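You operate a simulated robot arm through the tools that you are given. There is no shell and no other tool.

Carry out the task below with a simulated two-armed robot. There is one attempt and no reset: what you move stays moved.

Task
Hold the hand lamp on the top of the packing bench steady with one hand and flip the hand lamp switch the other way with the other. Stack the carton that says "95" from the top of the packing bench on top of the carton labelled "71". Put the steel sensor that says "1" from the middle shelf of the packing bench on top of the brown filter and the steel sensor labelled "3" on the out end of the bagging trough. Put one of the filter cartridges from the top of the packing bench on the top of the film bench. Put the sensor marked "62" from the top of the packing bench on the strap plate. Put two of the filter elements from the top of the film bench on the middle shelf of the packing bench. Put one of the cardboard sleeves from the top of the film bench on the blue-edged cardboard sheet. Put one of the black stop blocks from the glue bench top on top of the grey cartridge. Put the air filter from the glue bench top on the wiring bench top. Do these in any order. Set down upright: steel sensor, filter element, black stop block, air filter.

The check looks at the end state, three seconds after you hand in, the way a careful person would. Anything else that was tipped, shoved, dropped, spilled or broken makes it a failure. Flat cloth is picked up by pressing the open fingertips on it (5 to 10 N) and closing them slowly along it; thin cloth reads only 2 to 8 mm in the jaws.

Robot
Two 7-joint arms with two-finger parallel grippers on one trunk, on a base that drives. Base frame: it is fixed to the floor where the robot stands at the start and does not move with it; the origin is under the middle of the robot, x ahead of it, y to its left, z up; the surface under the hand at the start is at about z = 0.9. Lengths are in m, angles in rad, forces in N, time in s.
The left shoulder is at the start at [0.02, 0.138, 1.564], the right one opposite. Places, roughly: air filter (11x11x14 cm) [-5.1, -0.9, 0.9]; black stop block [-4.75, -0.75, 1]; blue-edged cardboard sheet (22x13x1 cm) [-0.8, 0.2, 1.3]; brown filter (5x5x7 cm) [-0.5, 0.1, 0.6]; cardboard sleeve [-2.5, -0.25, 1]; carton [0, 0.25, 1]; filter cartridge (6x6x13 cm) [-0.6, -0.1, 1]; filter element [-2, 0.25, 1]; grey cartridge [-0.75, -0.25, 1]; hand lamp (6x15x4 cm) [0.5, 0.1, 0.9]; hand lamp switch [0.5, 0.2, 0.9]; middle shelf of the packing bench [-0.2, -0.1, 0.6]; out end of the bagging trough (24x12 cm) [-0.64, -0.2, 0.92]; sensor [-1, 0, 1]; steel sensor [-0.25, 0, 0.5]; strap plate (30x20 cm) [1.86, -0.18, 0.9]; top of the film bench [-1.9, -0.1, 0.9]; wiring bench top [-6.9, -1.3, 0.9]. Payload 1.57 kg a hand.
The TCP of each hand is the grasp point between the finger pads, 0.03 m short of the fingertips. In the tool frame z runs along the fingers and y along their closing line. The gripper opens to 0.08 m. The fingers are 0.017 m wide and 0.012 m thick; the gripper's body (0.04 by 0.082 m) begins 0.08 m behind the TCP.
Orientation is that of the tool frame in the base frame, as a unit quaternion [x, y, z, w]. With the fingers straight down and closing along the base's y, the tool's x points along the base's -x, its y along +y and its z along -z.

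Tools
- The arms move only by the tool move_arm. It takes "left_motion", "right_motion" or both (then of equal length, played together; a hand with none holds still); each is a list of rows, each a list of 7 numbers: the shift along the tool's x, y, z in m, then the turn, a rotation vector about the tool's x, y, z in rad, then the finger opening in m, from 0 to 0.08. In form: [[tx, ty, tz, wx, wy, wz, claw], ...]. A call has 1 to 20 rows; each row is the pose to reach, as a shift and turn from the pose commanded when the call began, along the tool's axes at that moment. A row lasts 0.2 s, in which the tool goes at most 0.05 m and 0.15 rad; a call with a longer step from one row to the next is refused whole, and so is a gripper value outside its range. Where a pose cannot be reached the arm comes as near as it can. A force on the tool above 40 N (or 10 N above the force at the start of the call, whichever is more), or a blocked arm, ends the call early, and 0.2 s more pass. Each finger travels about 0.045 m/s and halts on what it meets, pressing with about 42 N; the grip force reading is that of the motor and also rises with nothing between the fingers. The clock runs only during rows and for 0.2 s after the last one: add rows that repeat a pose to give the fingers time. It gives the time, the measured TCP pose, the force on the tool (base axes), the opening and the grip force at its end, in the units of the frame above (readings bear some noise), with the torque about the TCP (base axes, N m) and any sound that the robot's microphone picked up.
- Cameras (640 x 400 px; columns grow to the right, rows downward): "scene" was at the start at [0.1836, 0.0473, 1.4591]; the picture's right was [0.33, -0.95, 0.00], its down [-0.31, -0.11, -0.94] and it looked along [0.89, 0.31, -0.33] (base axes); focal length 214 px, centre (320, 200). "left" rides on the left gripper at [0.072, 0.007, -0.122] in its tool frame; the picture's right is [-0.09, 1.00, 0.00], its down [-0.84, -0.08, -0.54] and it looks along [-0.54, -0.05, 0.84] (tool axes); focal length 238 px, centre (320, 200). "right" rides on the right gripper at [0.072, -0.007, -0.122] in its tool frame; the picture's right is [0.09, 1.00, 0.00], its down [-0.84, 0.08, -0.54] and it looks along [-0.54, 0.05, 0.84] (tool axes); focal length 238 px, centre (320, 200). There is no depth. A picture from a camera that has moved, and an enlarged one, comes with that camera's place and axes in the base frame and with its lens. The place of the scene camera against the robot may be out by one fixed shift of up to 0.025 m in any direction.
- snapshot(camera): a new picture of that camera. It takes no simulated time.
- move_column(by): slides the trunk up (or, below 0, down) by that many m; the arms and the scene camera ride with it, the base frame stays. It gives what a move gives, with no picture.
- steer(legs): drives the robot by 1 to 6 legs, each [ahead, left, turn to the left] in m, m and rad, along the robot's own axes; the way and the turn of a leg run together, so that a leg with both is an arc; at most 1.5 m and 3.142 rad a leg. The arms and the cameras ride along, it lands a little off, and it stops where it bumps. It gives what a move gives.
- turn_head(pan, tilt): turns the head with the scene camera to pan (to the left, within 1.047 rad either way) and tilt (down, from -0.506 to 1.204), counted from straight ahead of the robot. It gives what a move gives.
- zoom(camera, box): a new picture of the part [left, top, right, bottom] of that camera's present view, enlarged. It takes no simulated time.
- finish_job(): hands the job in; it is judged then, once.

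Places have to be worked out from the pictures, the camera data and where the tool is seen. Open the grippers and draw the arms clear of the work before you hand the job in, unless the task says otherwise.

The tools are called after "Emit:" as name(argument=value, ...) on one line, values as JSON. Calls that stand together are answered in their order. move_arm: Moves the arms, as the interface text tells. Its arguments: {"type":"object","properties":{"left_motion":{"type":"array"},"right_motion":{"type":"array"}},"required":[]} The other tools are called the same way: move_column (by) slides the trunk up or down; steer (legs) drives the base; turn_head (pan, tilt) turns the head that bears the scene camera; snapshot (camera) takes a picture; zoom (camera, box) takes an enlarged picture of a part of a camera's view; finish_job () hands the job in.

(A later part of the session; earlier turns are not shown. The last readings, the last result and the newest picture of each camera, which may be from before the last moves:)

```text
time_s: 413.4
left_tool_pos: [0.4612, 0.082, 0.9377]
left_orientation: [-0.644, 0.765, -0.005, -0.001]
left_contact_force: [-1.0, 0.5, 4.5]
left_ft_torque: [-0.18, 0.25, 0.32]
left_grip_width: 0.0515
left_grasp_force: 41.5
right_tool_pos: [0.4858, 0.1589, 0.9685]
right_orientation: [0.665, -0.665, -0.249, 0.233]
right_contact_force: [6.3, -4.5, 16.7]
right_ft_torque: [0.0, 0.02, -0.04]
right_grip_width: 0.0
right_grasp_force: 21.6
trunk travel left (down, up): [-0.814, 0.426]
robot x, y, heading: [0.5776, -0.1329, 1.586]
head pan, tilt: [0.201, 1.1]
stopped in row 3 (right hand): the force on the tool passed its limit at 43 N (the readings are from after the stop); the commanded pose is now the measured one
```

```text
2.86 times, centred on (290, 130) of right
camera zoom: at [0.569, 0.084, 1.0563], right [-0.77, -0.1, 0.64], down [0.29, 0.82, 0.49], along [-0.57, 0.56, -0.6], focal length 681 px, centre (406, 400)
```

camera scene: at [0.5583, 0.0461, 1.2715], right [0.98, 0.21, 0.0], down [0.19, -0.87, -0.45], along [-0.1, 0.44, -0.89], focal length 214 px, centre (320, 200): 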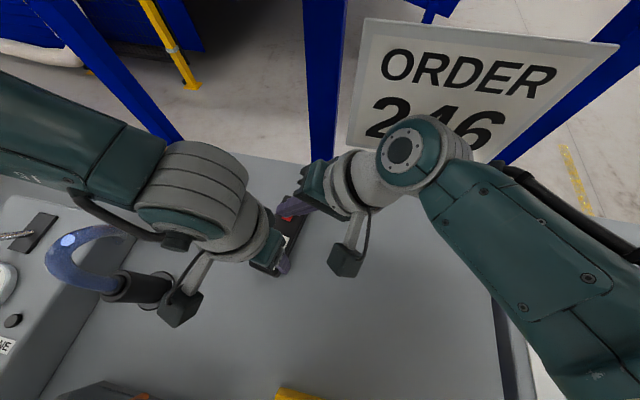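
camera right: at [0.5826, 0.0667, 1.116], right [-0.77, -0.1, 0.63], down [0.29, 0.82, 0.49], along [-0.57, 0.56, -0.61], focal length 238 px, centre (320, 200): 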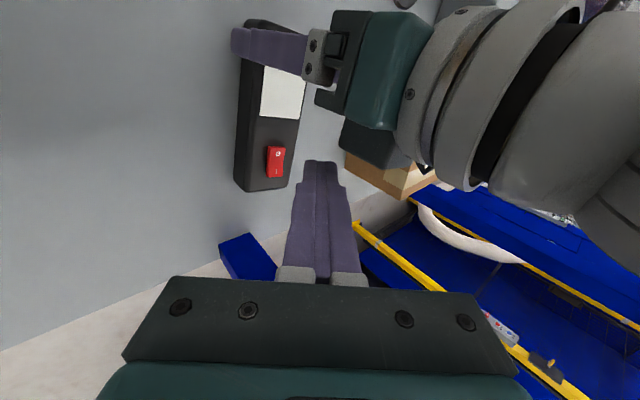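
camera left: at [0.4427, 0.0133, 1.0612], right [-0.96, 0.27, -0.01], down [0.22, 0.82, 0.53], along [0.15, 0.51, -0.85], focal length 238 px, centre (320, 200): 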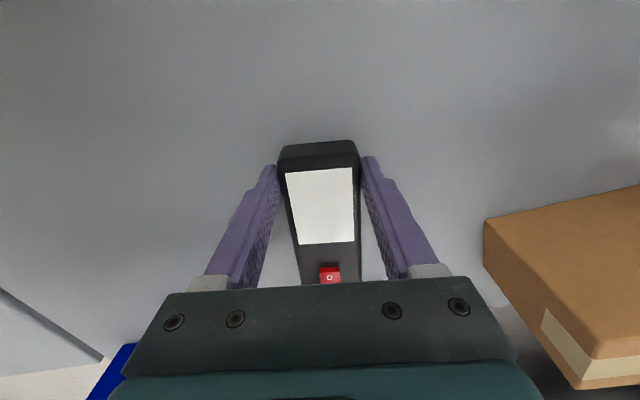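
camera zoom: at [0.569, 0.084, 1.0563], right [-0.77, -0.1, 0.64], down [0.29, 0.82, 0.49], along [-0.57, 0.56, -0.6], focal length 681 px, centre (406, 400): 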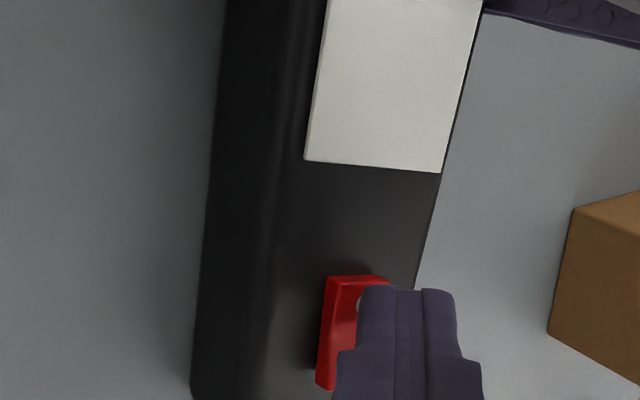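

Still blocked at 43 N. I look at the contact from the scene camera.

Emit:
zoom(camera="scene", box=[250, 170, 350, 260])

Emit:
snapshot(camera="left")

```text
4.44 times, centred on (300, 215) of scene
camera zoom: at [0.5588, 0.0462, 1.2717], right [0.98, 0.21, 0.0], down [0.19, -0.87, -0.45], along [-0.1, 0.44, -0.89], focal length 953 px, centre (409, 133)
```

zoom: 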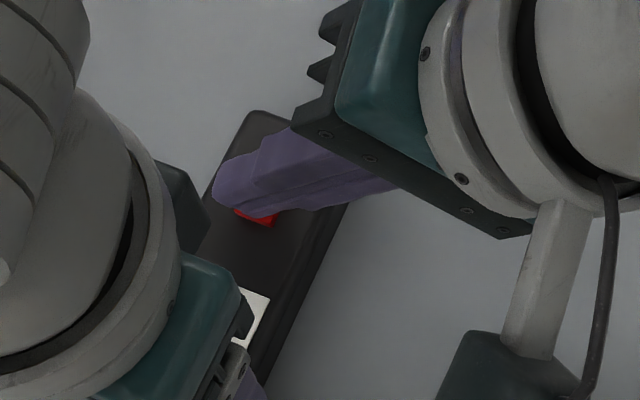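

```text
taken
camera left: at [0.4424, 0.0151, 1.0597], right [-0.96, 0.26, -0.01], down [0.22, 0.82, 0.53], along [0.15, 0.51, -0.84], focal length 238 px, centre (320, 200)
```

left: 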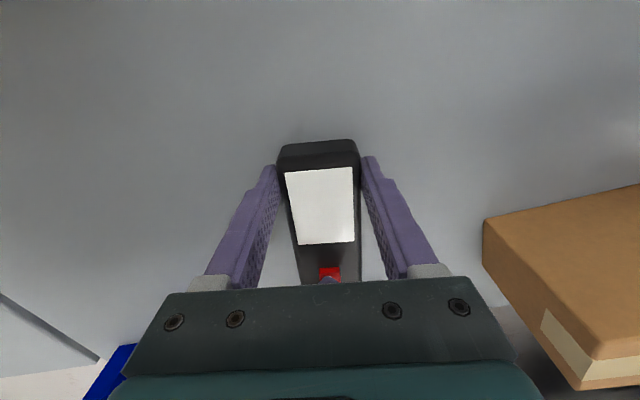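

Rigid, no travel. I lift the finger and inspect the rocker at high magnification to re-check which half is up.

Emit:
move_arm(right_motion=[[0, 0.02, -0.02, 0, 0, 0, 0], [-0.01, 0.04, -0.045, 0, 0, 0, 0], [-0.01, 0.04, -0.045, 0, 0, 0, 0]])

Emit:
zoom(camera="right", box=[250, 110, 310, 160])

Emit:
zoom(camera="scene", box=[270, 195, 310, 225])

Emit:
zoom(camera="left", box=[310, 255, 350, 285])

```text
time_s: 414.2
left_tool_pos: [0.4616, 0.083, 0.9372]
left_orientation: [-0.643, 0.766, -0.006, -0.001]
left_contact_force: [0.3, 0.1, 10.6]
left_ft_torque: [0.27, 0.33, 0.04]
left_grip_width: 0.0513
left_grasp_force: 42.4
right_tool_pos: [0.4852, 0.1677, 1.027]
right_orientation: [0.666, -0.665, -0.247, 0.231]
right_contact_force: [-0.5, 0.5, -0.2]
right_ft_torque: [0.04, 0.05, 0.0]
right_grip_width: 0.0
right_grasp_force: 20.9
trunk travel left (down, up): [-0.814, 0.426]
robot x, y, heading: [0.5787, -0.1358, 1.584]
head pan, tilt: [0.201, 1.1]
```

```text
8.00 times, centred on (280, 135) of right
camera zoom: at [0.5671, 0.0931, 1.1158], right [-0.77, -0.1, 0.63], down [0.29, 0.82, 0.49], along [-0.57, 0.56, -0.6], focal length 1907 px, centre (640, 720)
```

zoom: 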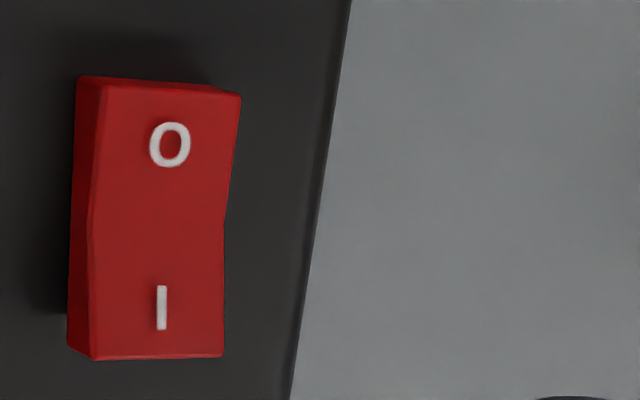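

```text
13.33 times, centred on (290, 210) of scene
camera zoom: at [0.5584, 0.0463, 1.2716], right [0.98, 0.21, 0.0], down [0.19, -0.87, -0.45], along [-0.1, 0.44, -0.89], focal length 2860 px, centre (720, 67)
```

zoom: 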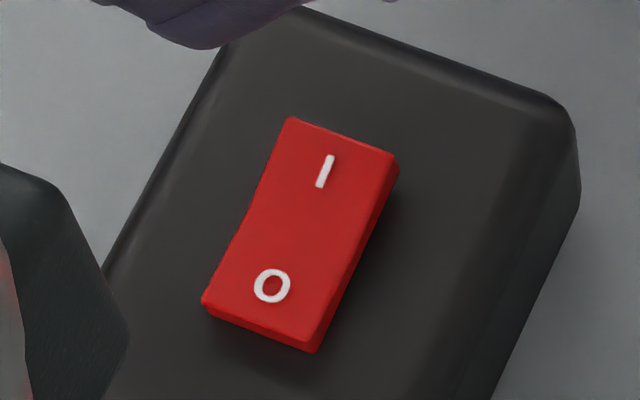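

```text
13.33 times, centred on (330, 270) of left
camera zoom: at [0.4421, 0.0151, 1.0597], right [-0.96, 0.26, -0.01], down [0.22, 0.82, 0.54], along [0.15, 0.51, -0.84], focal length 3178 px, centre (187, -733)
```

zoom: 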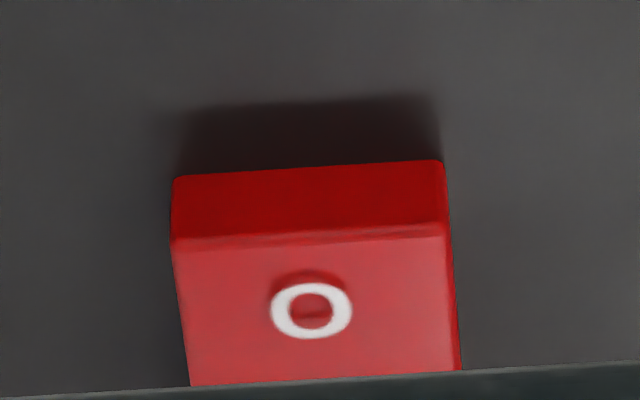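

Measured heights of the rocker ends are similar; I need a profile view. I move the right hand sideways and lower so its camera sees the rocker from the side.

Emit:
move_arm(right_motion=[[0, -0.036, -0.008, 0, 0, 0, 0], [0, -0.073, -0.016, 0, 0, 0, 0], [0.0005, -0.109, -0.0247, 0, 0, 0, 0], [0.0005, -0.109, -0.0247, 0, 0, 0, 0]])

Emit:
snapshot(camera="right")

```text
time_s: 415.2
left_tool_pos: [0.4611, 0.0827, 0.9365]
left_orientation: [-0.643, 0.766, -0.005, -0.001]
left_contact_force: [0.5, 0.6, 12.9]
left_ft_torque: [0.29, 0.28, -0.05]
left_grip_width: 0.0516
left_grasp_force: 41.9
right_tool_pos: [0.5855, 0.1664, 0.9765]
right_orientation: [0.665, -0.665, -0.248, 0.232]
right_contact_force: [0.3, 0.0, 0.2]
right_ft_torque: [0.04, 0.01, 0.01]
right_grip_width: 0.0
right_grasp_force: 21.5
trunk travel left (down, up): [-0.814, 0.426]
robot x, y, heading: [0.5739, -0.1313, 1.582]
head pan, tilt: [0.201, 1.1]
```

```text
taken
camera right: at [0.6677, 0.0918, 1.0646], right [-0.77, -0.1, 0.63], down [0.29, 0.82, 0.49], along [-0.57, 0.56, -0.6], focal length 238 px, centre (320, 200)
```

right: 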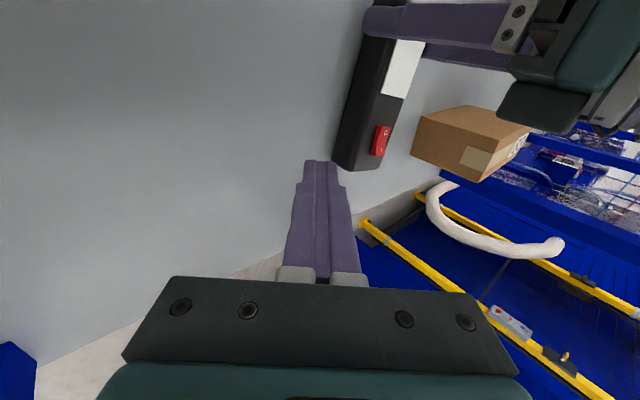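

Emit:
zoom(camera="right", box=[360, 115, 404, 165])

Emit:
zoom(camera="scene", box=[270, 195, 310, 225])

```text
8.00 times, centred on (382, 140) of right
camera zoom: at [0.6677, 0.0918, 1.0646], right [-0.77, -0.1, 0.63], down [0.29, 0.82, 0.49], along [-0.57, 0.56, -0.6], focal length 1907 px, centre (-176, 680)
```

zoom: 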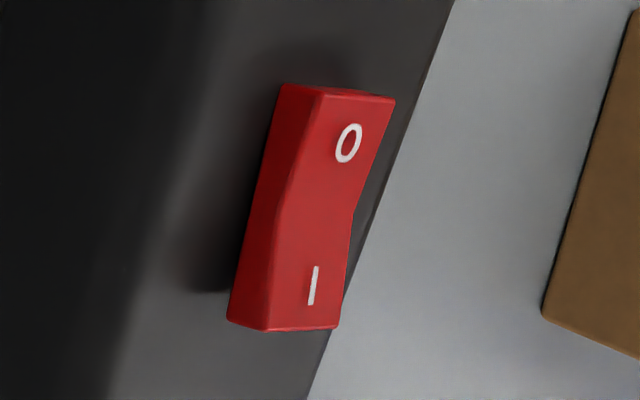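

```text
13.33 times, centred on (290, 210) of scene
camera zoom: at [0.5584, 0.0464, 1.2716], right [0.98, 0.21, 0.0], down [0.19, -0.87, -0.45], along [-0.1, 0.44, -0.89], focal length 2860 px, centre (720, 67)
```

zoom: 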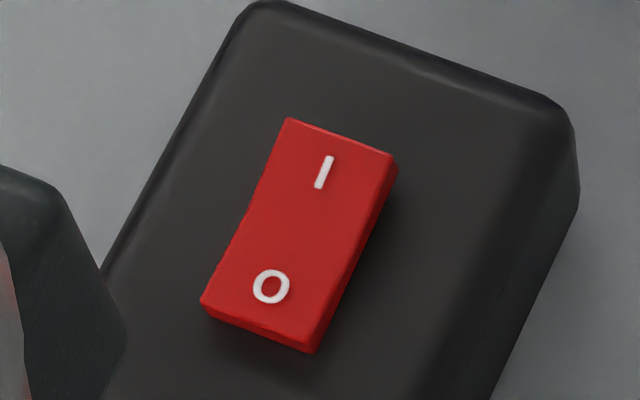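

Triangulation from two views gives O-end top z≈0.9375 and I-end top z≈0.941: the I half is the raised one (O is pressed — consistent with no click and no travel). So I must press the I half at ≈(0.479,0.175). I move the fingertip above it.

Emit:
move_arm(right_motion=[[-0.0124, 0.0407, -0.018, 0, 0, 0, 0], [-0.012, 0.067, 0.011, 0, 0, 0, 0], [-0.0116, 0.0925, 0.0396, 0, 0, 0, 0], [-0.0116, 0.0925, 0.0396, 0, 0, 0, 0]])

Emit:
zoom(camera="right", box=[200, 60, 380, 200])

Emit:
snapshot(camera="scene")

```text
time_s: 416.2
left_tool_pos: [0.4616, 0.0834, 0.9367]
left_orientation: [-0.642, 0.767, -0.006, -0.002]
left_contact_force: [1.7, 0.0, 12.3]
left_ft_torque: [0.2, 0.25, 0.01]
left_grip_width: 0.0511
left_grasp_force: 42.4
right_tool_pos: [0.4874, 0.1781, 1.0053]
right_orientation: [0.666, -0.664, -0.248, 0.231]
right_contact_force: [0.4, 0.1, 0.8]
right_ft_torque: [-0.02, 0.0, 0.0]
right_grip_width: 0.0002
right_grasp_force: 22.1
trunk travel left (down, up): [-0.814, 0.426]
robot x, y, heading: [0.5754, -0.1318, 1.586]
head pan, tilt: [0.201, 1.1]
```

```text
2.86 times, centred on (290, 130) of right
camera zoom: at [0.5707, 0.1037, 1.0934], right [-0.77, -0.1, 0.63], down [0.29, 0.82, 0.49], along [-0.57, 0.56, -0.6], focal length 681 px, centre (406, 400)
```

zoom: 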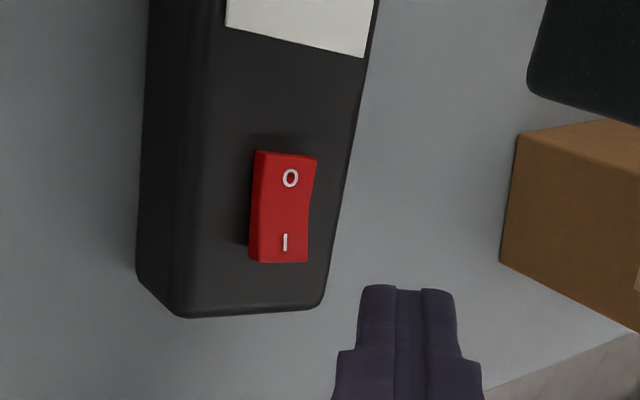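

```text
taken
camera scene: at [0.5584, 0.0464, 1.2716], right [0.98, 0.21, 0.0], down [0.19, -0.87, -0.45], along [-0.1, 0.44, -0.89], focal length 214 px, centre (320, 200)
```

scene: 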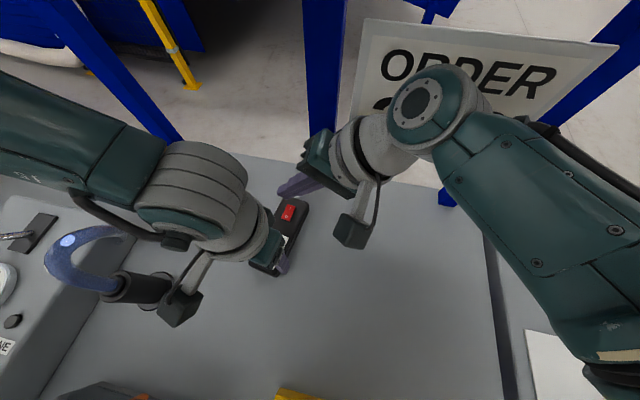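

Aligned with the I mark (0.478,0.175). Descend to near contact then press in small steps.

Emit:
move_arm(right_motion=[[0.0003, -0.0089, 0.0108, 0, 0, 0, 0], [0.0006, -0.0165, 0.0201, 0, 0, 0, 0], [0.0006, -0.0184, 0.0224, 0, 0, 0, 0], [0.0006, -0.0197, 0.024, 0, 0, 0, 0]])

Emit:
move_arm(right_motion=[[0, -0.001, 0.0012, 0, 0, 0, 0], [0, -0.0019, 0.0023, 0, 0, 0, 0], [0, -0.0029, 0.0035, 0, 0, 0, 0], [0, -0.0038, 0.0046, 0, 0, 0, 0]])

Emit:
zoom(camera="right", box=[200, 60, 380, 200])

```text
time_s: 417.2
left_tool_pos: [0.4614, 0.0824, 0.9368]
left_orientation: [-0.643, 0.766, -0.005, -0.001]
left_contact_force: [1.3, 0.9, 11.5]
left_ft_torque: [0.1, 0.25, 0.03]
left_grip_width: 0.0512
left_grasp_force: 42.0
right_tool_pos: [0.4881, 0.178, 0.9743]
right_orientation: [0.665, -0.665, -0.249, 0.232]
right_contact_force: [0.3, 0.2, 0.2]
right_ft_torque: [-0.01, 0.04, -0.03]
right_grip_width: 0.0
right_grasp_force: 21.3
trunk travel left (down, up): [-0.814, 0.426]
robot x, y, heading: [0.5771, -0.1304, 1.585]
head pan, tilt: [0.201, 1.1]
```

```text
time_s: 418.2
left_tool_pos: [0.4614, 0.0807, 0.9376]
left_orientation: [-0.643, 0.766, -0.006, -0.002]
left_contact_force: [1.0, 0.5, 9.3]
left_ft_torque: [-0.05, 0.27, 0.02]
left_grip_width: 0.0516
left_grasp_force: 41.8
right_tool_pos: [0.4873, 0.1793, 0.969]
right_orientation: [0.666, -0.664, -0.248, 0.232]
right_contact_force: [1.1, 0.0, 2.2]
right_ft_torque: [-0.01, 0.0, 0.02]
right_grip_width: 0.0
right_grasp_force: 21.0
trunk travel left (down, up): [-0.814, 0.426]
robot x, y, heading: [0.5774, -0.129, 1.585]
head pan, tilt: [0.201, 1.1]
heard: click
```

```text
2.86 times, centred on (290, 130) of right
camera zoom: at [0.5702, 0.1046, 1.0568], right [-0.77, -0.1, 0.63], down [0.29, 0.82, 0.49], along [-0.57, 0.56, -0.6], focal length 681 px, centre (406, 400)
```

zoom: 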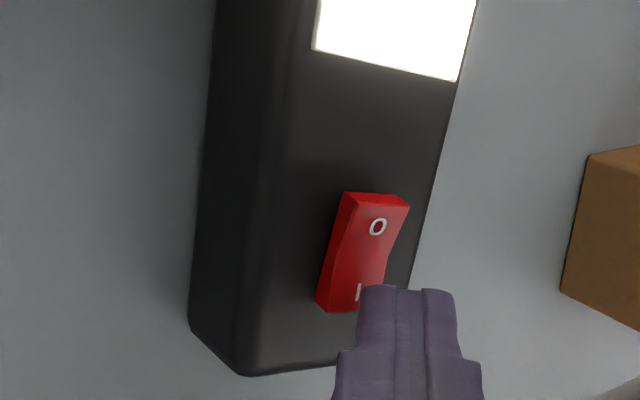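

Click heard and the lamp is lit. I retract the right finger up and out, then release the lamp with the left hand and lift it.

Emit:
move_arm(right_motion=[[-0.0007, 0.019, -0.023, 0, 0, 0, 0], [-0.0013, 0.038, -0.0463, 0, 0, 0, 0], [0.02, 0.028, -0.075, 0, 0, 0, 0], [0.045, 0.02, -0.11, 0, 0, 0, 0], [0.045, 0.02, -0.11, 0, 0, 0, 0]], left_motion=[[0, 0, 0, 0, 0, 0, 0.05], [0, 0, 0, 0, 0, 0, 0.06], [0, 0, 0, 0, 0, 0, 0.07], [0, 0, 0, 0, 0, 0, 0.08], [0, 0, 0, 0, 0, 0, 0.08]])

Emit:
move_arm(left_motion=[[0, 0, -0.03, 0, 0, 0, 0.08], [0, 0, -0.07, 0, 0, 0, 0.08], [0, 0, -0.1, 0, 0, 0, 0.08]])

Emit:
snapshot(camera="left")

```text
time_s: 419.4
left_tool_pos: [0.4603, 0.082, 0.9369]
left_orientation: [-0.643, 0.766, -0.006, -0.001]
left_contact_force: [-1.3, -0.6, 0.4]
left_ft_torque: [-0.01, -0.05, 0.01]
left_grip_width: 0.0799
left_grasp_force: 0.0
right_tool_pos: [0.5435, 0.1299, 1.0642]
right_orientation: [0.665, -0.665, -0.247, 0.232]
right_contact_force: [-0.2, -0.2, 0.0]
right_ft_torque: [0.0, -0.03, -0.01]
right_grip_width: 0.0
right_grasp_force: 21.2
trunk travel left (down, up): [-0.814, 0.426]
robot x, y, heading: [0.5764, -0.1303, 1.585]
head pan, tilt: [0.201, 1.1]
```

```text
time_s: 420.2
left_tool_pos: [0.4606, 0.0827, 1.039]
left_orientation: [-0.643, 0.766, -0.005, -0.003]
left_contact_force: [-0.2, -0.2, 0.5]
left_ft_torque: [0.0, -0.01, 0.0]
left_grip_width: 0.0799
left_grasp_force: 0.1
right_tool_pos: [0.5424, 0.1313, 1.0649]
right_orientation: [0.665, -0.665, -0.248, 0.233]
right_contact_force: [-0.2, 0.8, -0.8]
right_ft_torque: [0.0, 0.01, -0.02]
right_grip_width: 0.0
right_grasp_force: 20.7
trunk travel left (down, up): [-0.814, 0.426]
robot x, y, heading: [0.5739, -0.1298, 1.584]
head pan, tilt: [0.201, 1.1]
```

```text
taken
camera left: at [0.4406, 0.0156, 1.1605], right [-0.96, 0.26, -0.01], down [0.22, 0.82, 0.53], along [0.15, 0.51, -0.85], focal length 238 px, centre (320, 200)
```

left: 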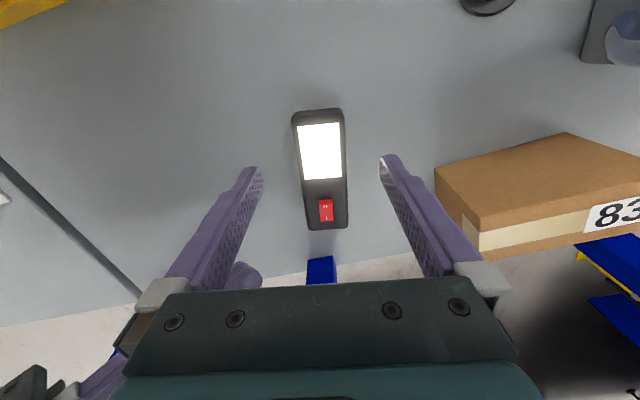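

Lamp is on and undisturbed. I raise, back into the aisle, and prepare the right hand for the carton: rotate it so its jaws close along the robot's forward axis while leaning ~60° to the side.

Emit:
move_column(by=0.15)

Emit:
steer(legs=[[-0.65, 0, 0]])

Emit:
move_arm(right_motion=[[0, 0, 0, -0.028, 0.028, 0.141, 0.0], [0, 0, 0, -0.055, 0.055, 0.282, 0.0], [0, 0, 0, -0.083, 0.083, 0.422, 0.02], [0, 0, 0, -0.11, 0.11, 0.563, 0.04], [0, 0, 0, -0.138, 0.138, 0.704, 0.06], [0, 0, 0, -0.165, 0.165, 0.845, 0.08], [0, 0, 0, -0.193, 0.193, 0.986, 0.08], [0, 0, 0, -0.22, 0.22, 1.127, 0.08], [0, 0, 0, -0.248, 0.248, 1.267, 0.08], [0, 0, 0, -0.275, 0.275, 1.408, 0.08], [0, 0, 0, -0.3027, 0.3027, 1.549, 0.08], [0, 0, 0, -0.3027, 0.3027, 1.549, 0.08]])

Emit:
snapshot(camera="scene")

Emit:
snapshot(camera="right")

```text
time_s: 421.7
left_tool_pos: [0.4605, 0.083, 1.1773]
left_orientation: [-0.644, 0.765, -0.005, -0.002]
left_contact_force: [0.5, -0.2, 0.2]
left_ft_torque: [-0.02, 0.02, 0.03]
left_grip_width: 0.0803
left_grasp_force: 0.1
right_tool_pos: [0.5439, 0.1278, 1.1983]
right_orientation: [-0.665, 0.668, 0.238, -0.233]
right_contact_force: [-2.5, 0.9, -5.7]
right_ft_torque: [-0.28, 0.09, 0.16]
right_grip_width: 0.0
right_grasp_force: 20.9
trunk travel left (down, up): [-0.954, 0.286]
robot x, y, heading: [0.5765, -0.1292, 1.585]
head pan, tilt: [0.201, 1.1]
stopped: the force on the tool passed its limit at 65 N (the readings are from after the stop); the commanded pose is now the measured one
```

```text
time_s: 425.3
left_tool_pos: [0.4694, -0.5672, 1.1774]
left_orientation: [-0.643, 0.766, -0.006, -0.002]
left_contact_force: [-0.1, -0.1, 0.0]
left_ft_torque: [0.02, -0.01, 0.0]
left_grip_width: 0.08
left_grasp_force: 0.0
right_tool_pos: [0.5521, -0.5205, 1.2007]
right_orientation: [-0.665, 0.668, 0.239, -0.232]
right_contact_force: [0.6, -0.7, -0.6]
right_ft_torque: [0.01, -0.02, -0.03]
right_grip_width: 0.0
right_grasp_force: 21.3
trunk travel left (down, up): [-0.954, 0.286]
robot x, y, heading: [0.586, -0.7797, 1.588]
head pan, tilt: [0.201, 1.1]
```

```text
time_s: 427.9
left_tool_pos: [0.469, -0.5668, 1.1771]
left_orientation: [-0.643, 0.766, -0.005, -0.002]
left_contact_force: [-2.3, -0.4, 1.8]
left_ft_torque: [-0.02, -0.2, -0.03]
left_grip_width: 0.0775
left_grasp_force: 0.1
right_tool_pos: [0.553, -0.5208, 1.1998]
right_orientation: [0.001, 0.862, 0.005, -0.507]
right_contact_force: [2.2, -0.4, -2.3]
right_ft_torque: [0.14, -0.12, 0.1]
right_grip_width: 0.0801
right_grasp_force: 0.1
trunk travel left (down, up): [-0.954, 0.286]
robot x, y, heading: [0.5838, -0.7832, 1.584]
head pan, tilt: [0.201, 1.1]
```

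```text
taken
camera scene: at [0.567, -0.6039, 1.4113], right [0.98, 0.21, 0.0], down [0.19, -0.87, -0.45], along [-0.1, 0.44, -0.89], focal length 214 px, centre (320, 200)
```

scene: 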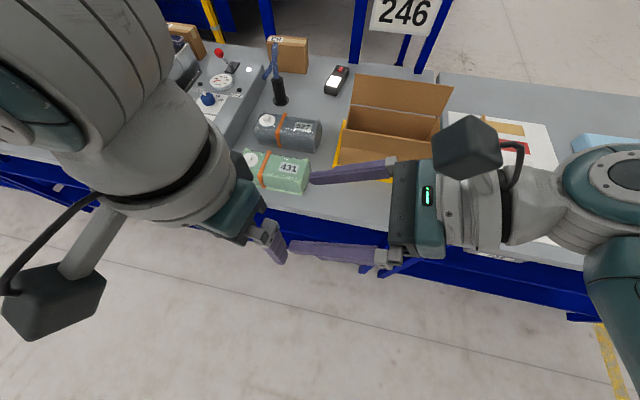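

```text
taken
camera right: at [0.625, -0.5289, 1.322], right [-0.04, 1.0, 0.09], down [0.88, 0.07, -0.47], along [-0.47, 0.06, -0.88], focal length 238 px, centre (320, 200)
```

right: 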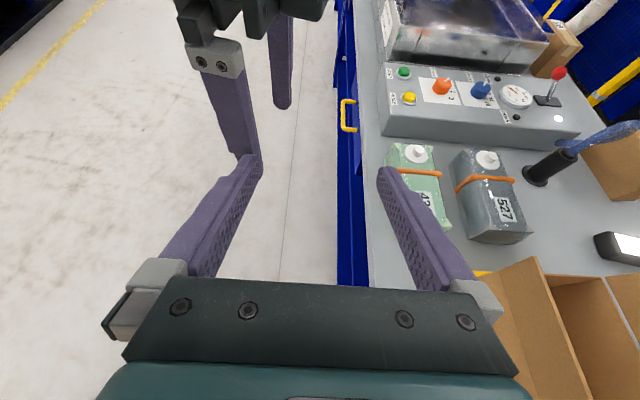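

The right hand's wrist rotation worked, but its fingertip touches the left hand; I move the left hand outward and up. (The column stop earlier was the right wrist meeting the shelf underside.)

Emit:
move_arm(left_motion=[[0, 0.04, 0, 0, 0, 0, 0.08], [0, 0.08, 0, 0, 0, 0, 0.08], [0, 0.11, -0.02, 0, 0, -0.07, 0.08], [0, 0.11, -0.05, 0, 0, -0.14, 0.08], [0, 0.11, -0.05, 0, 0, -0.2, 0.08]])

Emit:
turn_head(pan=0.0, tilt=0.7)

Emit:
snapshot(camera="scene")

```text
time_s: 429.1
left_tool_pos: [0.3607, -0.5488, 1.2304]
left_orientation: [0.717, -0.697, 0.005, 0.002]
left_contact_force: [-0.1, -0.3, 0.1]
left_ft_torque: [-0.02, -0.01, 0.03]
left_grip_width: 0.0801
left_grasp_force: 0.0
right_tool_pos: [0.5518, -0.5201, 1.2001]
right_orientation: [0.001, 0.861, 0.006, -0.508]
right_contact_force: [-0.3, -0.6, -0.4]
right_ft_torque: [-0.01, -0.01, -0.02]
right_grip_width: 0.0798
right_grasp_force: 0.0
trunk travel left (down, up): [-0.954, 0.286]
robot x, y, heading: [0.5867, -0.7828, 1.589]
head pan, tilt: [0.201, 1.1]
```

```text
time_s: 430.0
left_tool_pos: [0.3604, -0.5502, 1.2278]
left_orientation: [0.717, -0.697, 0.004, 0.002]
left_contact_force: [-1.2, 0.1, 0.8]
left_ft_torque: [0.0, -0.01, -0.01]
left_grip_width: 0.08
left_grasp_force: 0.0
right_tool_pos: [0.5517, -0.5214, 1.2003]
right_orientation: [-0.001, 0.861, 0.005, -0.508]
right_contact_force: [-0.2, -0.1, -1.0]
right_ft_torque: [0.0, -0.03, -0.04]
right_grip_width: 0.0799
right_grasp_force: 0.2
trunk travel left (down, up): [-0.954, 0.286]
robot x, y, heading: [0.5827, -0.779, 1.588]
head pan, tilt: [0.0, 0.7]
```

```text
taken
camera scene: at [0.5792, -0.5807, 1.4413], right [1.0, 0.02, 0.0], down [0.01, -0.64, -0.76], along [-0.01, 0.76, -0.64], focal length 214 px, centre (320, 200)
```

scene: 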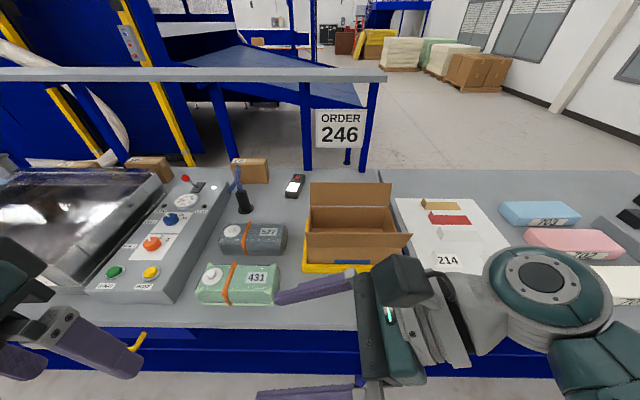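

Sign and shelf look intact. I tuck the left hand back/outward/up and extend the right hand for the carton approach while over the aisle.

Emit:
move_arm(left_motion=[[0.02, 0.02, -0.02, 0, 0, 0, 0.05], [0.04, 0.035, -0.04, 0, 0, 0, 0.05], [0.06, 0.05, -0.06, 0, 0, 0, 0.05], [0.08, 0.06, -0.08, 0, 0, 0, 0.05], [0.1, 0.07, -0.1, 0, 0, 0, 0.05], [0.1, 0.07, -0.1, 0, 0, 0, 0.05]], right_motion=[[0.015, 0.017, -0.008, 0, 0, 0, 0.08], [0.03, 0.034, -0.016, 0, 0, 0, 0.08], [0.0443, 0.05, -0.0242, 0, 0, 0, 0.08], [0.0443, 0.05, -0.0242, 0, 0, 0, 0.08], [0.0443, 0.05, -0.0242, 0, 0, 0, 0.08], [0.0443, 0.05, -0.0242, 0, 0, 0, 0.08]])

Emit:
move_column(by=-0.2)

Emit:
steer(legs=[[0, 0.6, -0.015]])

Emit:
snapshot(camera="right")

Emit:
snapshot(camera="scene")

```text
time_s: 431.4
left_tool_pos: [0.2744, -0.6219, 1.3188]
left_orientation: [0.717, -0.697, 0.007, 0.003]
left_contact_force: [0.6, -0.4, -0.3]
left_ft_torque: [0.0, 0.05, 0.0]
left_grip_width: 0.0496
left_grasp_force: 0.1
left hand out of reach, approached as far as the arm can: row 4, 5, 6
right_tool_pos: [0.5531, -0.4725, 1.2494]
right_orientation: [0.0, 0.861, 0.005, -0.509]
right_contact_force: [-0.2, -0.1, -0.4]
right_ft_torque: [0.01, 0.01, 0.02]
right_grip_width: 0.0802
right_grasp_force: 0.1
trunk travel left (down, up): [-0.954, 0.286]
robot x, y, heading: [0.5849, -0.7816, 1.583]
head pan, tilt: [0.0, 0.7]
```

```text
time_s: 433.6
left_tool_pos: [0.2724, -0.6214, 1.1173]
left_orientation: [0.717, -0.697, 0.007, 0.003]
left_contact_force: [0.6, -0.1, 0.8]
left_ft_torque: [-0.02, -0.01, 0.03]
left_grip_width: 0.0502
left_grasp_force: 0.1
right_tool_pos: [0.5529, -0.4723, 1.0495]
right_orientation: [0.0, 0.861, 0.006, -0.508]
right_contact_force: [-1.4, 0.9, -0.3]
right_ft_torque: [-0.01, -0.02, 0.01]
right_grip_width: 0.0799
right_grasp_force: 0.2
trunk travel left (down, up): [-0.754, 0.486]
robot x, y, heading: [0.5875, -0.786, 1.586]
head pan, tilt: [0.0, 0.7]
```

```text
time_s: 437.0
left_tool_pos: [-0.3269, -0.6214, 1.1178]
left_orientation: [0.712, -0.702, 0.006, 0.002]
left_contact_force: [0.2, 0.8, -0.9]
left_ft_torque: [0.0, 0.01, 0.0]
left_grip_width: 0.0503
left_grasp_force: 0.0
right_tool_pos: [-0.0447, -0.4767, 1.0504]
right_orientation: [0.005, 0.861, 0.008, -0.508]
right_contact_force: [0.4, 0.2, -0.9]
right_ft_torque: [-0.02, 0.0, -0.03]
right_grip_width: 0.0801
right_grasp_force: 0.1
trunk travel left (down, up): [-0.754, 0.486]
robot x, y, heading: [-0.0162, -0.7879, 1.569]
head pan, tilt: [0.0, 0.7]
```

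```text
taken
camera right: at [0.0271, -0.4858, 1.1725], right [-0.03, 1.0, 0.09], down [0.88, 0.07, -0.47], along [-0.47, 0.07, -0.88], focal length 238 px, centre (320, 200)
```

right: 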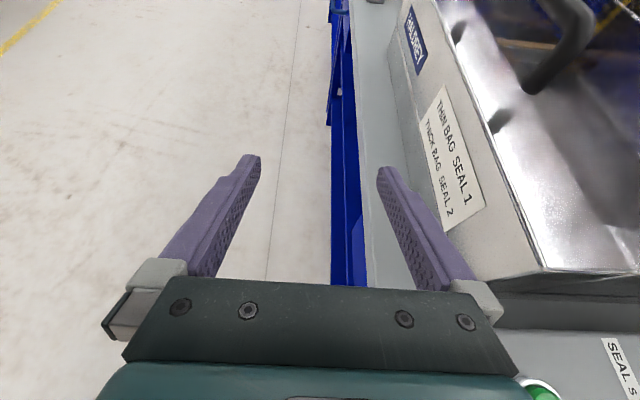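

```text
taken
camera scene: at [-0.02, -0.5858, 1.2413], right [1.0, 0.0, 0.0], down [0.0, -0.64, -0.76], along [0.0, 0.76, -0.64], focal length 214 px, centre (320, 200)
```

scene: 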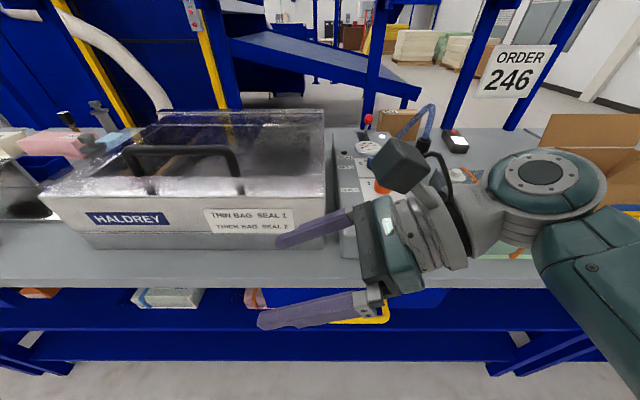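

The HALDREY machine's lid handle reaches ≈1.09 m, so I raise the right hand 4 cm and shift the left hand further out before moving in.

Emit:
move_arm(left_motion=[[0, 0.02, -0.01, 0, 0, 0, 0.03], [0, 0.04, -0.02, 0, 0, 0, 0.03], [0, 0.06, -0.03, 0, 0, 0, 0.03], [0, 0.07, -0.04, 0, 0, 0, 0.03]], right_motion=[[0.01, 0, -0.005, 0, 0, 0, 0.08], [0.02, 0, -0.01, 0, 0, 0, 0.08], [0.035, 0, -0.0193, 0, 0, 0, 0.08], [0.035, 0, -0.0193, 0, 0, 0, 0.08]])

Emit:
snapshot(camera="left")

```text
time_s: 438.0
left_tool_pos: [-0.3844, -0.614, 1.1531]
left_orientation: [-0.7, 0.714, -0.018, 0.013]
left_contact_force: [-0.3, -0.3, 0.5]
left_ft_torque: [0.0, 0.0, 0.01]
left_grip_width: 0.0299
left_grasp_force: 0.1
right_tool_pos: [-0.0452, -0.4778, 1.0892]
right_orientation: [0.006, 0.861, 0.009, -0.508]
right_contact_force: [0.0, 0.4, 0.4]
right_ft_torque: [0.0, -0.03, 0.03]
right_grip_width: 0.0801
right_grasp_force: 0.1
trunk travel left (down, up): [-0.754, 0.486]
robot x, y, heading: [-0.0155, -0.7894, 1.57]
head pan, tilt: [0.0, 0.7]
```

```text
taken
camera left: at [-0.396, -0.6838, 1.2742], right [-0.99, 0.11, -0.04], down [0.07, 0.84, 0.54], along [0.1, 0.53, -0.84], focal length 238 px, centre (320, 200)
```

left: 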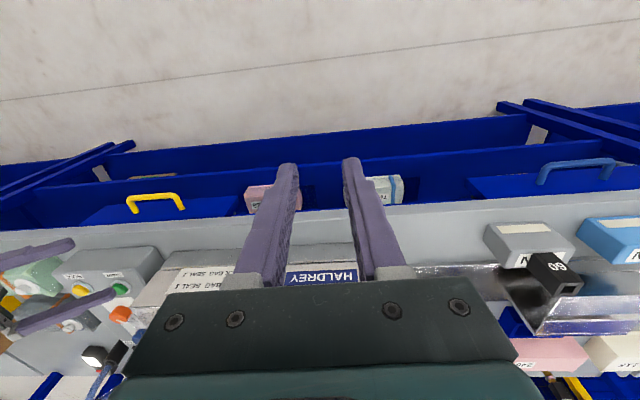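

Now clear. Drive forward in stages.

Emit:
steer(legs=[[0.5, 0, 0]])

Emit:
snapshot(camera="right")

Emit:
snapshot(camera="scene")

```text
time_s: 440.9
left_tool_pos: [-0.3831, -0.1102, 1.1536]
left_orientation: [-0.699, 0.715, -0.014, 0.014]
left_contact_force: [-0.7, -0.7, 0.6]
left_ft_torque: [-0.02, 0.0, 0.01]
left_grip_width: 0.03
left_grasp_force: 0.0
right_tool_pos: [-0.0425, 0.0234, 1.0906]
right_orientation: [0.009, 0.861, 0.01, -0.508]
right_contact_force: [-0.6, -1.6, 0.8]
right_ft_torque: [0.01, 0.0, -0.02]
right_grip_width: 0.08
right_grasp_force: 0.1
trunk travel left (down, up): [-0.754, 0.486]
robot x, y, heading: [-0.017, -0.2855, 1.565]
head pan, tilt: [0.0, 0.7]
```

```text
taken
camera right: at [0.0297, 0.0135, 1.2126], right [-0.02, 1.0, 0.09], down [0.88, 0.06, -0.47], along [-0.47, 0.07, -0.88], focal length 238 px, centre (320, 200)
```

right: 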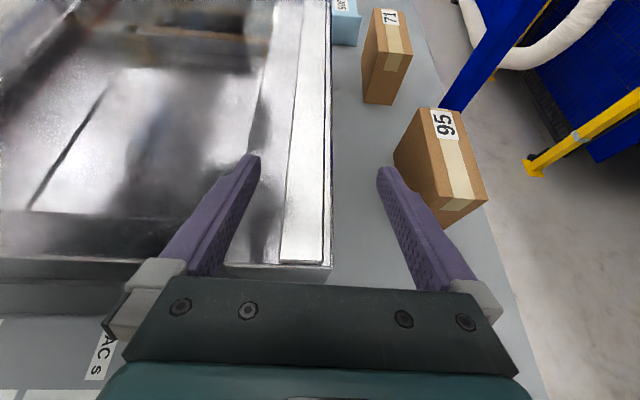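

```text
taken
camera scene: at [-0.0183, -0.0854, 1.2413], right [1.0, 0.0, 0.0], down [0.0, -0.64, -0.76], along [0.0, 0.76, -0.64], focal length 214 px, centre (320, 200)
```

scene: 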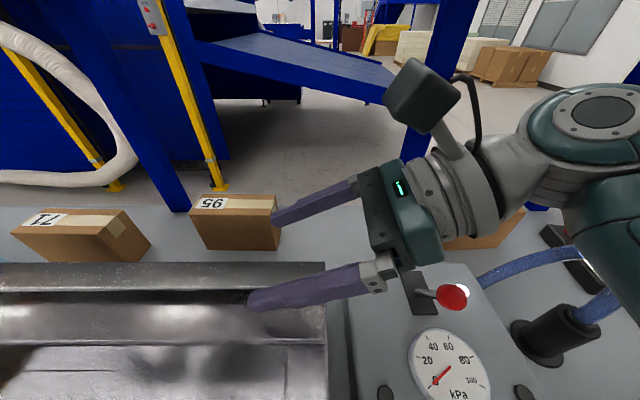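

I zoom the right camera on carton 95.

Emit:
zoom(camera="right", box=[340, 0, 500, 230])

```text
1.74 times, centred on (420, 115) of right
camera zoom: at [0.0297, 0.0135, 1.2126], right [-0.02, 1.0, 0.09], down [0.88, 0.06, -0.47], along [-0.47, 0.07, -0.88], focal length 414 px, centre (146, 348)
```

zoom: 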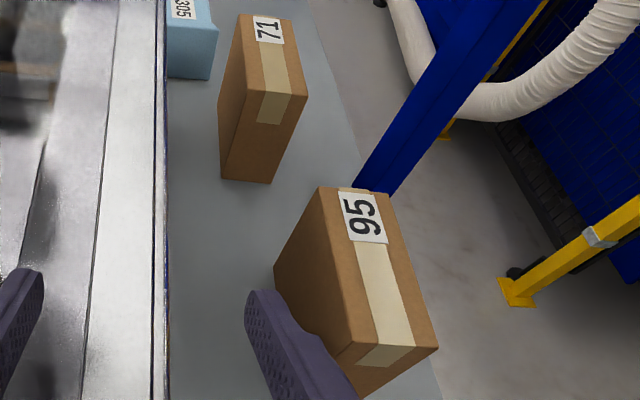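

Carton 95: x −0.228…−0.093, y ≈0.155…0.212, top 1.005; carton 71 center (−0.419,0.1475). I drive forward so the right hand is beyond 95's +x end at the right y.

Emit:
steer(legs=[[0.157, -0.002, 0]])

Emit:
snapshot(camera="right")

Emit:
snapshot(camera="scene")

```text
time_s: 442.3
left_tool_pos: [-0.3782, 0.0452, 1.1538]
left_orientation: [-0.696, 0.717, -0.014, 0.017]
left_contact_force: [-1.3, -0.7, 0.6]
left_ft_torque: [0.0, -0.01, -0.02]
left_grip_width: 0.0299
left_grasp_force: 0.1
right_tool_pos: [-0.04, 0.1761, 1.0896]
right_orientation: [0.009, 0.862, 0.011, -0.507]
right_contact_force: [-0.2, 0.3, -0.8]
right_ft_torque: [0.03, 0.02, 0.05]
right_grip_width: 0.08
right_grasp_force: 0.0
trunk travel left (down, up): [-0.754, 0.486]
robot x, y, heading: [-0.012, -0.1338, 1.566]
head pan, tilt: [0.0, 0.7]
```

```text
taken
camera right: at [0.0326, 0.1666, 1.2125], right [-0.02, 1.0, 0.09], down [0.88, 0.06, -0.47], along [-0.47, 0.07, -0.88], focal length 238 px, centre (320, 200)
```

right: 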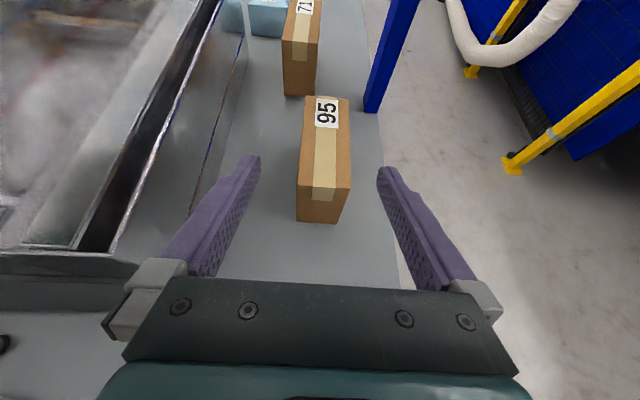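

```text
taken
camera scene: at [-0.0154, 0.0678, 1.2413], right [1.0, -0.01, 0.0], down [0.0, -0.64, -0.76], along [0.0, 0.76, -0.64], focal length 214 px, centre (320, 200)
```

scene: 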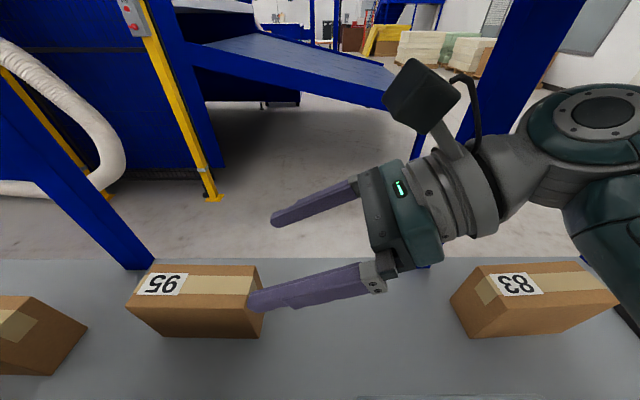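

Hand is under the shelf, right of the carton; needs +1.1 cm in y. I lower to the diagonal approach start.

Emit:
move_arm(right_motion=[[-0.026, 0.006, 0.0145, 0, 0, 0, 0.08], [-0.052, 0.0113, 0.029, 0, 0, 0, 0.08], [-0.0783, 0.0113, 0.0436, 0, 0, 0, 0.08], [-0.0783, 0.0113, 0.0436, 0, 0, 0, 0.08]])

Emit:
snapshot(camera="right")

```text
time_s: 443.3
left_tool_pos: [-0.3774, 0.0458, 1.154]
left_orientation: [-0.696, 0.717, -0.014, 0.018]
left_contact_force: [0.0, -0.6, -0.5]
left_ft_torque: [0.03, 0.02, -0.02]
left_grip_width: 0.0301
left_grasp_force: 0.1
right_tool_pos: [-0.0392, 0.1879, 1.0]
right_orientation: [0.009, 0.861, 0.011, -0.508]
right_contact_force: [-0.9, -0.3, 0.1]
right_ft_torque: [-0.01, -0.01, 0.0]
right_grip_width: 0.0799
right_grasp_force: 0.0
trunk travel left (down, up): [-0.754, 0.486]
robot x, y, heading: [-0.0108, -0.1358, 1.564]
head pan, tilt: [0.0, 0.7]
```

```text
taken
camera right: at [0.0318, 0.1785, 1.1226], right [-0.02, 1.0, 0.09], down [0.88, 0.06, -0.47], along [-0.47, 0.07, -0.88], focal length 238 px, centre (320, 200)
```

right: 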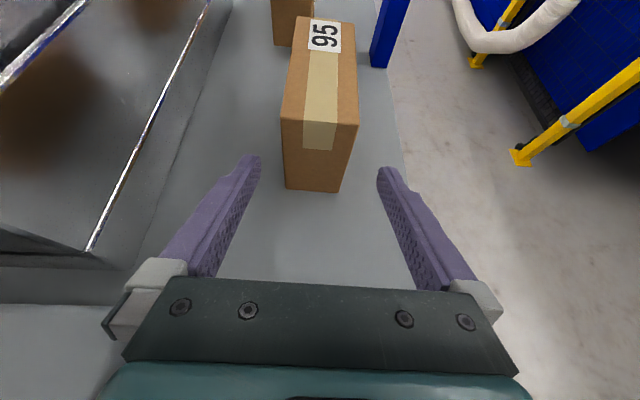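

Centered. Advance 10 cm along the tool axis, and close gently on the carton.

Emit:
move_arm(right_motion=[[0, 0, 0.035, 0, 0, 0, 0.08], [0, 0, 0.07, 0, 0, 0, 0.08], [0, 0, 0.1, 0, 0, 0, 0.08], [0, 0, 0.1, 0, 0, 0, 0.08]])

Emit:
snapshot(camera="right")

Emit:
snapshot(camera="scene")

```text
time_s: 444.3
left_tool_pos: [-0.3764, 0.0462, 1.1535]
left_orientation: [-0.695, 0.719, -0.014, 0.018]
left_contact_force: [0.4, 0.8, 0.1]
left_ft_torque: [0.06, -0.01, 0.0]
left_grip_width: 0.03
left_grasp_force: 0.2
right_tool_pos: [-0.1281, 0.1924, 0.9519]
right_orientation: [0.008, 0.861, 0.011, -0.508]
right_contact_force: [0.7, 0.3, 0.4]
right_ft_torque: [0.02, 0.02, -0.01]
right_grip_width: 0.0803
right_grasp_force: 0.1
trunk travel left (down, up): [-0.754, 0.486]
robot x, y, heading: [-0.0137, -0.1323, 1.566]
head pan, tilt: [0.0, 0.7]
```

```text
taken
camera right: at [-0.0562, 0.1828, 1.0744], right [-0.02, 1.0, 0.09], down [0.88, 0.06, -0.47], along [-0.47, 0.07, -0.88], focal length 238 px, centre (320, 200)
```

right: 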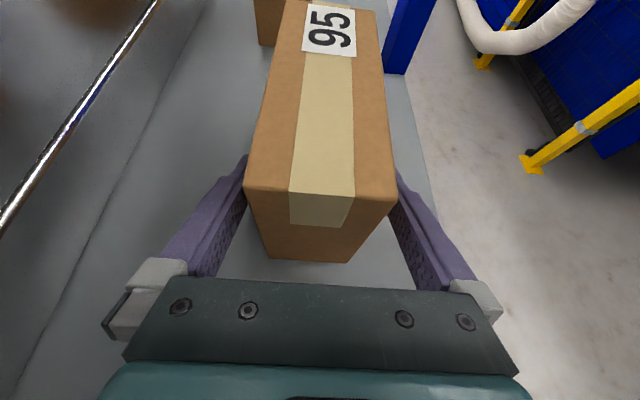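

```text
taken
camera scene: at [-0.0154, 0.0679, 1.2414], right [1.0, -0.01, 0.0], down [0.0, -0.64, -0.77], along [0.0, 0.77, -0.64], focal length 214 px, centre (320, 200)
```

scene: 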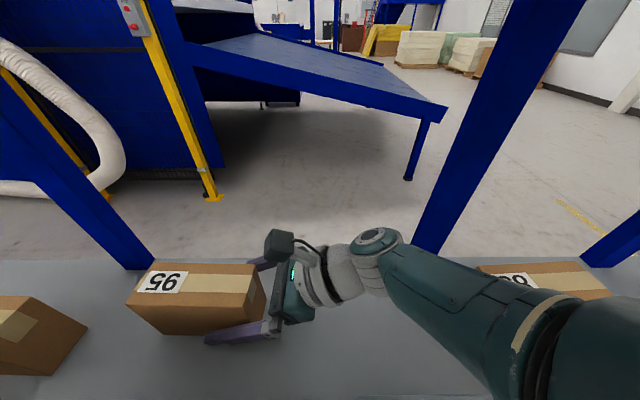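

Straddled. Close and lift 1 cm to test the grip.

Emit:
move_arm(right_motion=[[0, 0, 0, 0, 0, 0, 0.07], [0, 0, 0, 0, 0, 0, 0.06], [0, 0, 0, 0, 0, 0, 0.05], [0, 0, 0, 0, 0, 0, 0.045], [0, 0, 0, 0, 0, 0, 0.045], [0, 0, 0, 0, 0, 0, 0.045]])

Emit:
move_column(by=0.02)

Emit:
snapshot(camera="right")

Emit:
snapshot(camera="scene")

```text
time_s: 445.7
left_tool_pos: [-0.3762, 0.0459, 1.1532]
left_orientation: [-0.696, 0.718, -0.016, 0.018]
left_contact_force: [0.2, -0.2, -0.2]
left_ft_torque: [0.01, 0.0, -0.01]
left_grip_width: 0.0298
left_grasp_force: 0.1
right_tool_pos: [-0.1279, 0.1918, 0.952]
right_orientation: [0.009, 0.861, 0.01, -0.508]
right_contact_force: [1.0, -3.0, 3.2]
right_ft_torque: [-0.37, 0.12, 0.13]
right_grip_width: 0.0583
right_grasp_force: 41.7
trunk travel left (down, up): [-0.754, 0.486]
robot x, y, heading: [-0.0128, -0.1346, 1.567]
head pan, tilt: [0.0, 0.7]
```

```text
time_s: 446.4
left_tool_pos: [-0.3768, 0.0458, 1.1745]
left_orientation: [-0.696, 0.718, -0.015, 0.018]
left_contact_force: [0.1, -0.1, 0.3]
left_ft_torque: [-0.01, 0.0, -0.01]
left_grip_width: 0.0301
left_grasp_force: 0.0
right_tool_pos: [-0.1269, 0.1916, 0.9716]
right_orientation: [0.009, 0.862, 0.01, -0.507]
right_contact_force: [0.5, 0.1, -4.0]
right_ft_torque: [-0.01, -0.22, -0.04]
right_grip_width: 0.0579
right_grasp_force: 41.8
trunk travel left (down, up): [-0.774, 0.466]
robot x, y, heading: [-0.0113, -0.1343, 1.564]
head pan, tilt: [0.0, 0.7]
```

```text
taken
camera right: at [-0.0555, 0.1822, 1.0937], right [-0.02, 1.0, 0.09], down [0.88, 0.06, -0.47], along [-0.47, 0.07, -0.88], focal length 238 px, centre (320, 200)
```

right: 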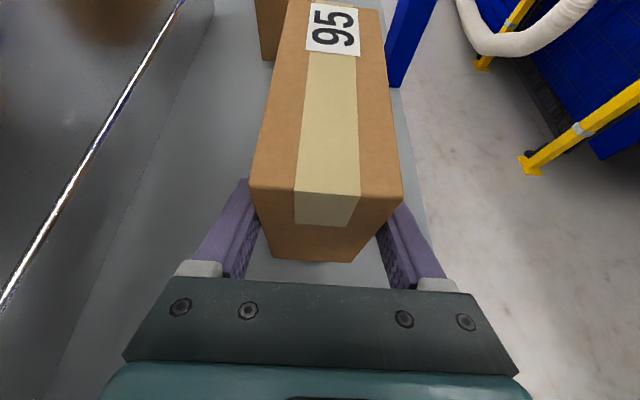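

```text
taken
camera scene: at [-0.0153, 0.0676, 1.2613], right [1.0, -0.01, 0.0], down [0.0, -0.64, -0.76], along [0.0, 0.76, -0.64], focal length 214 px, centre (320, 200)
```

scene: 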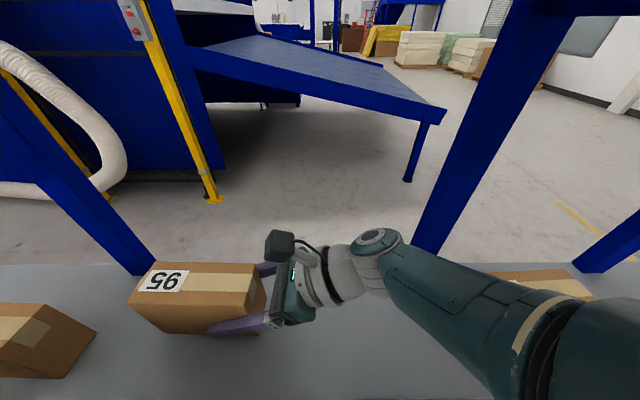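

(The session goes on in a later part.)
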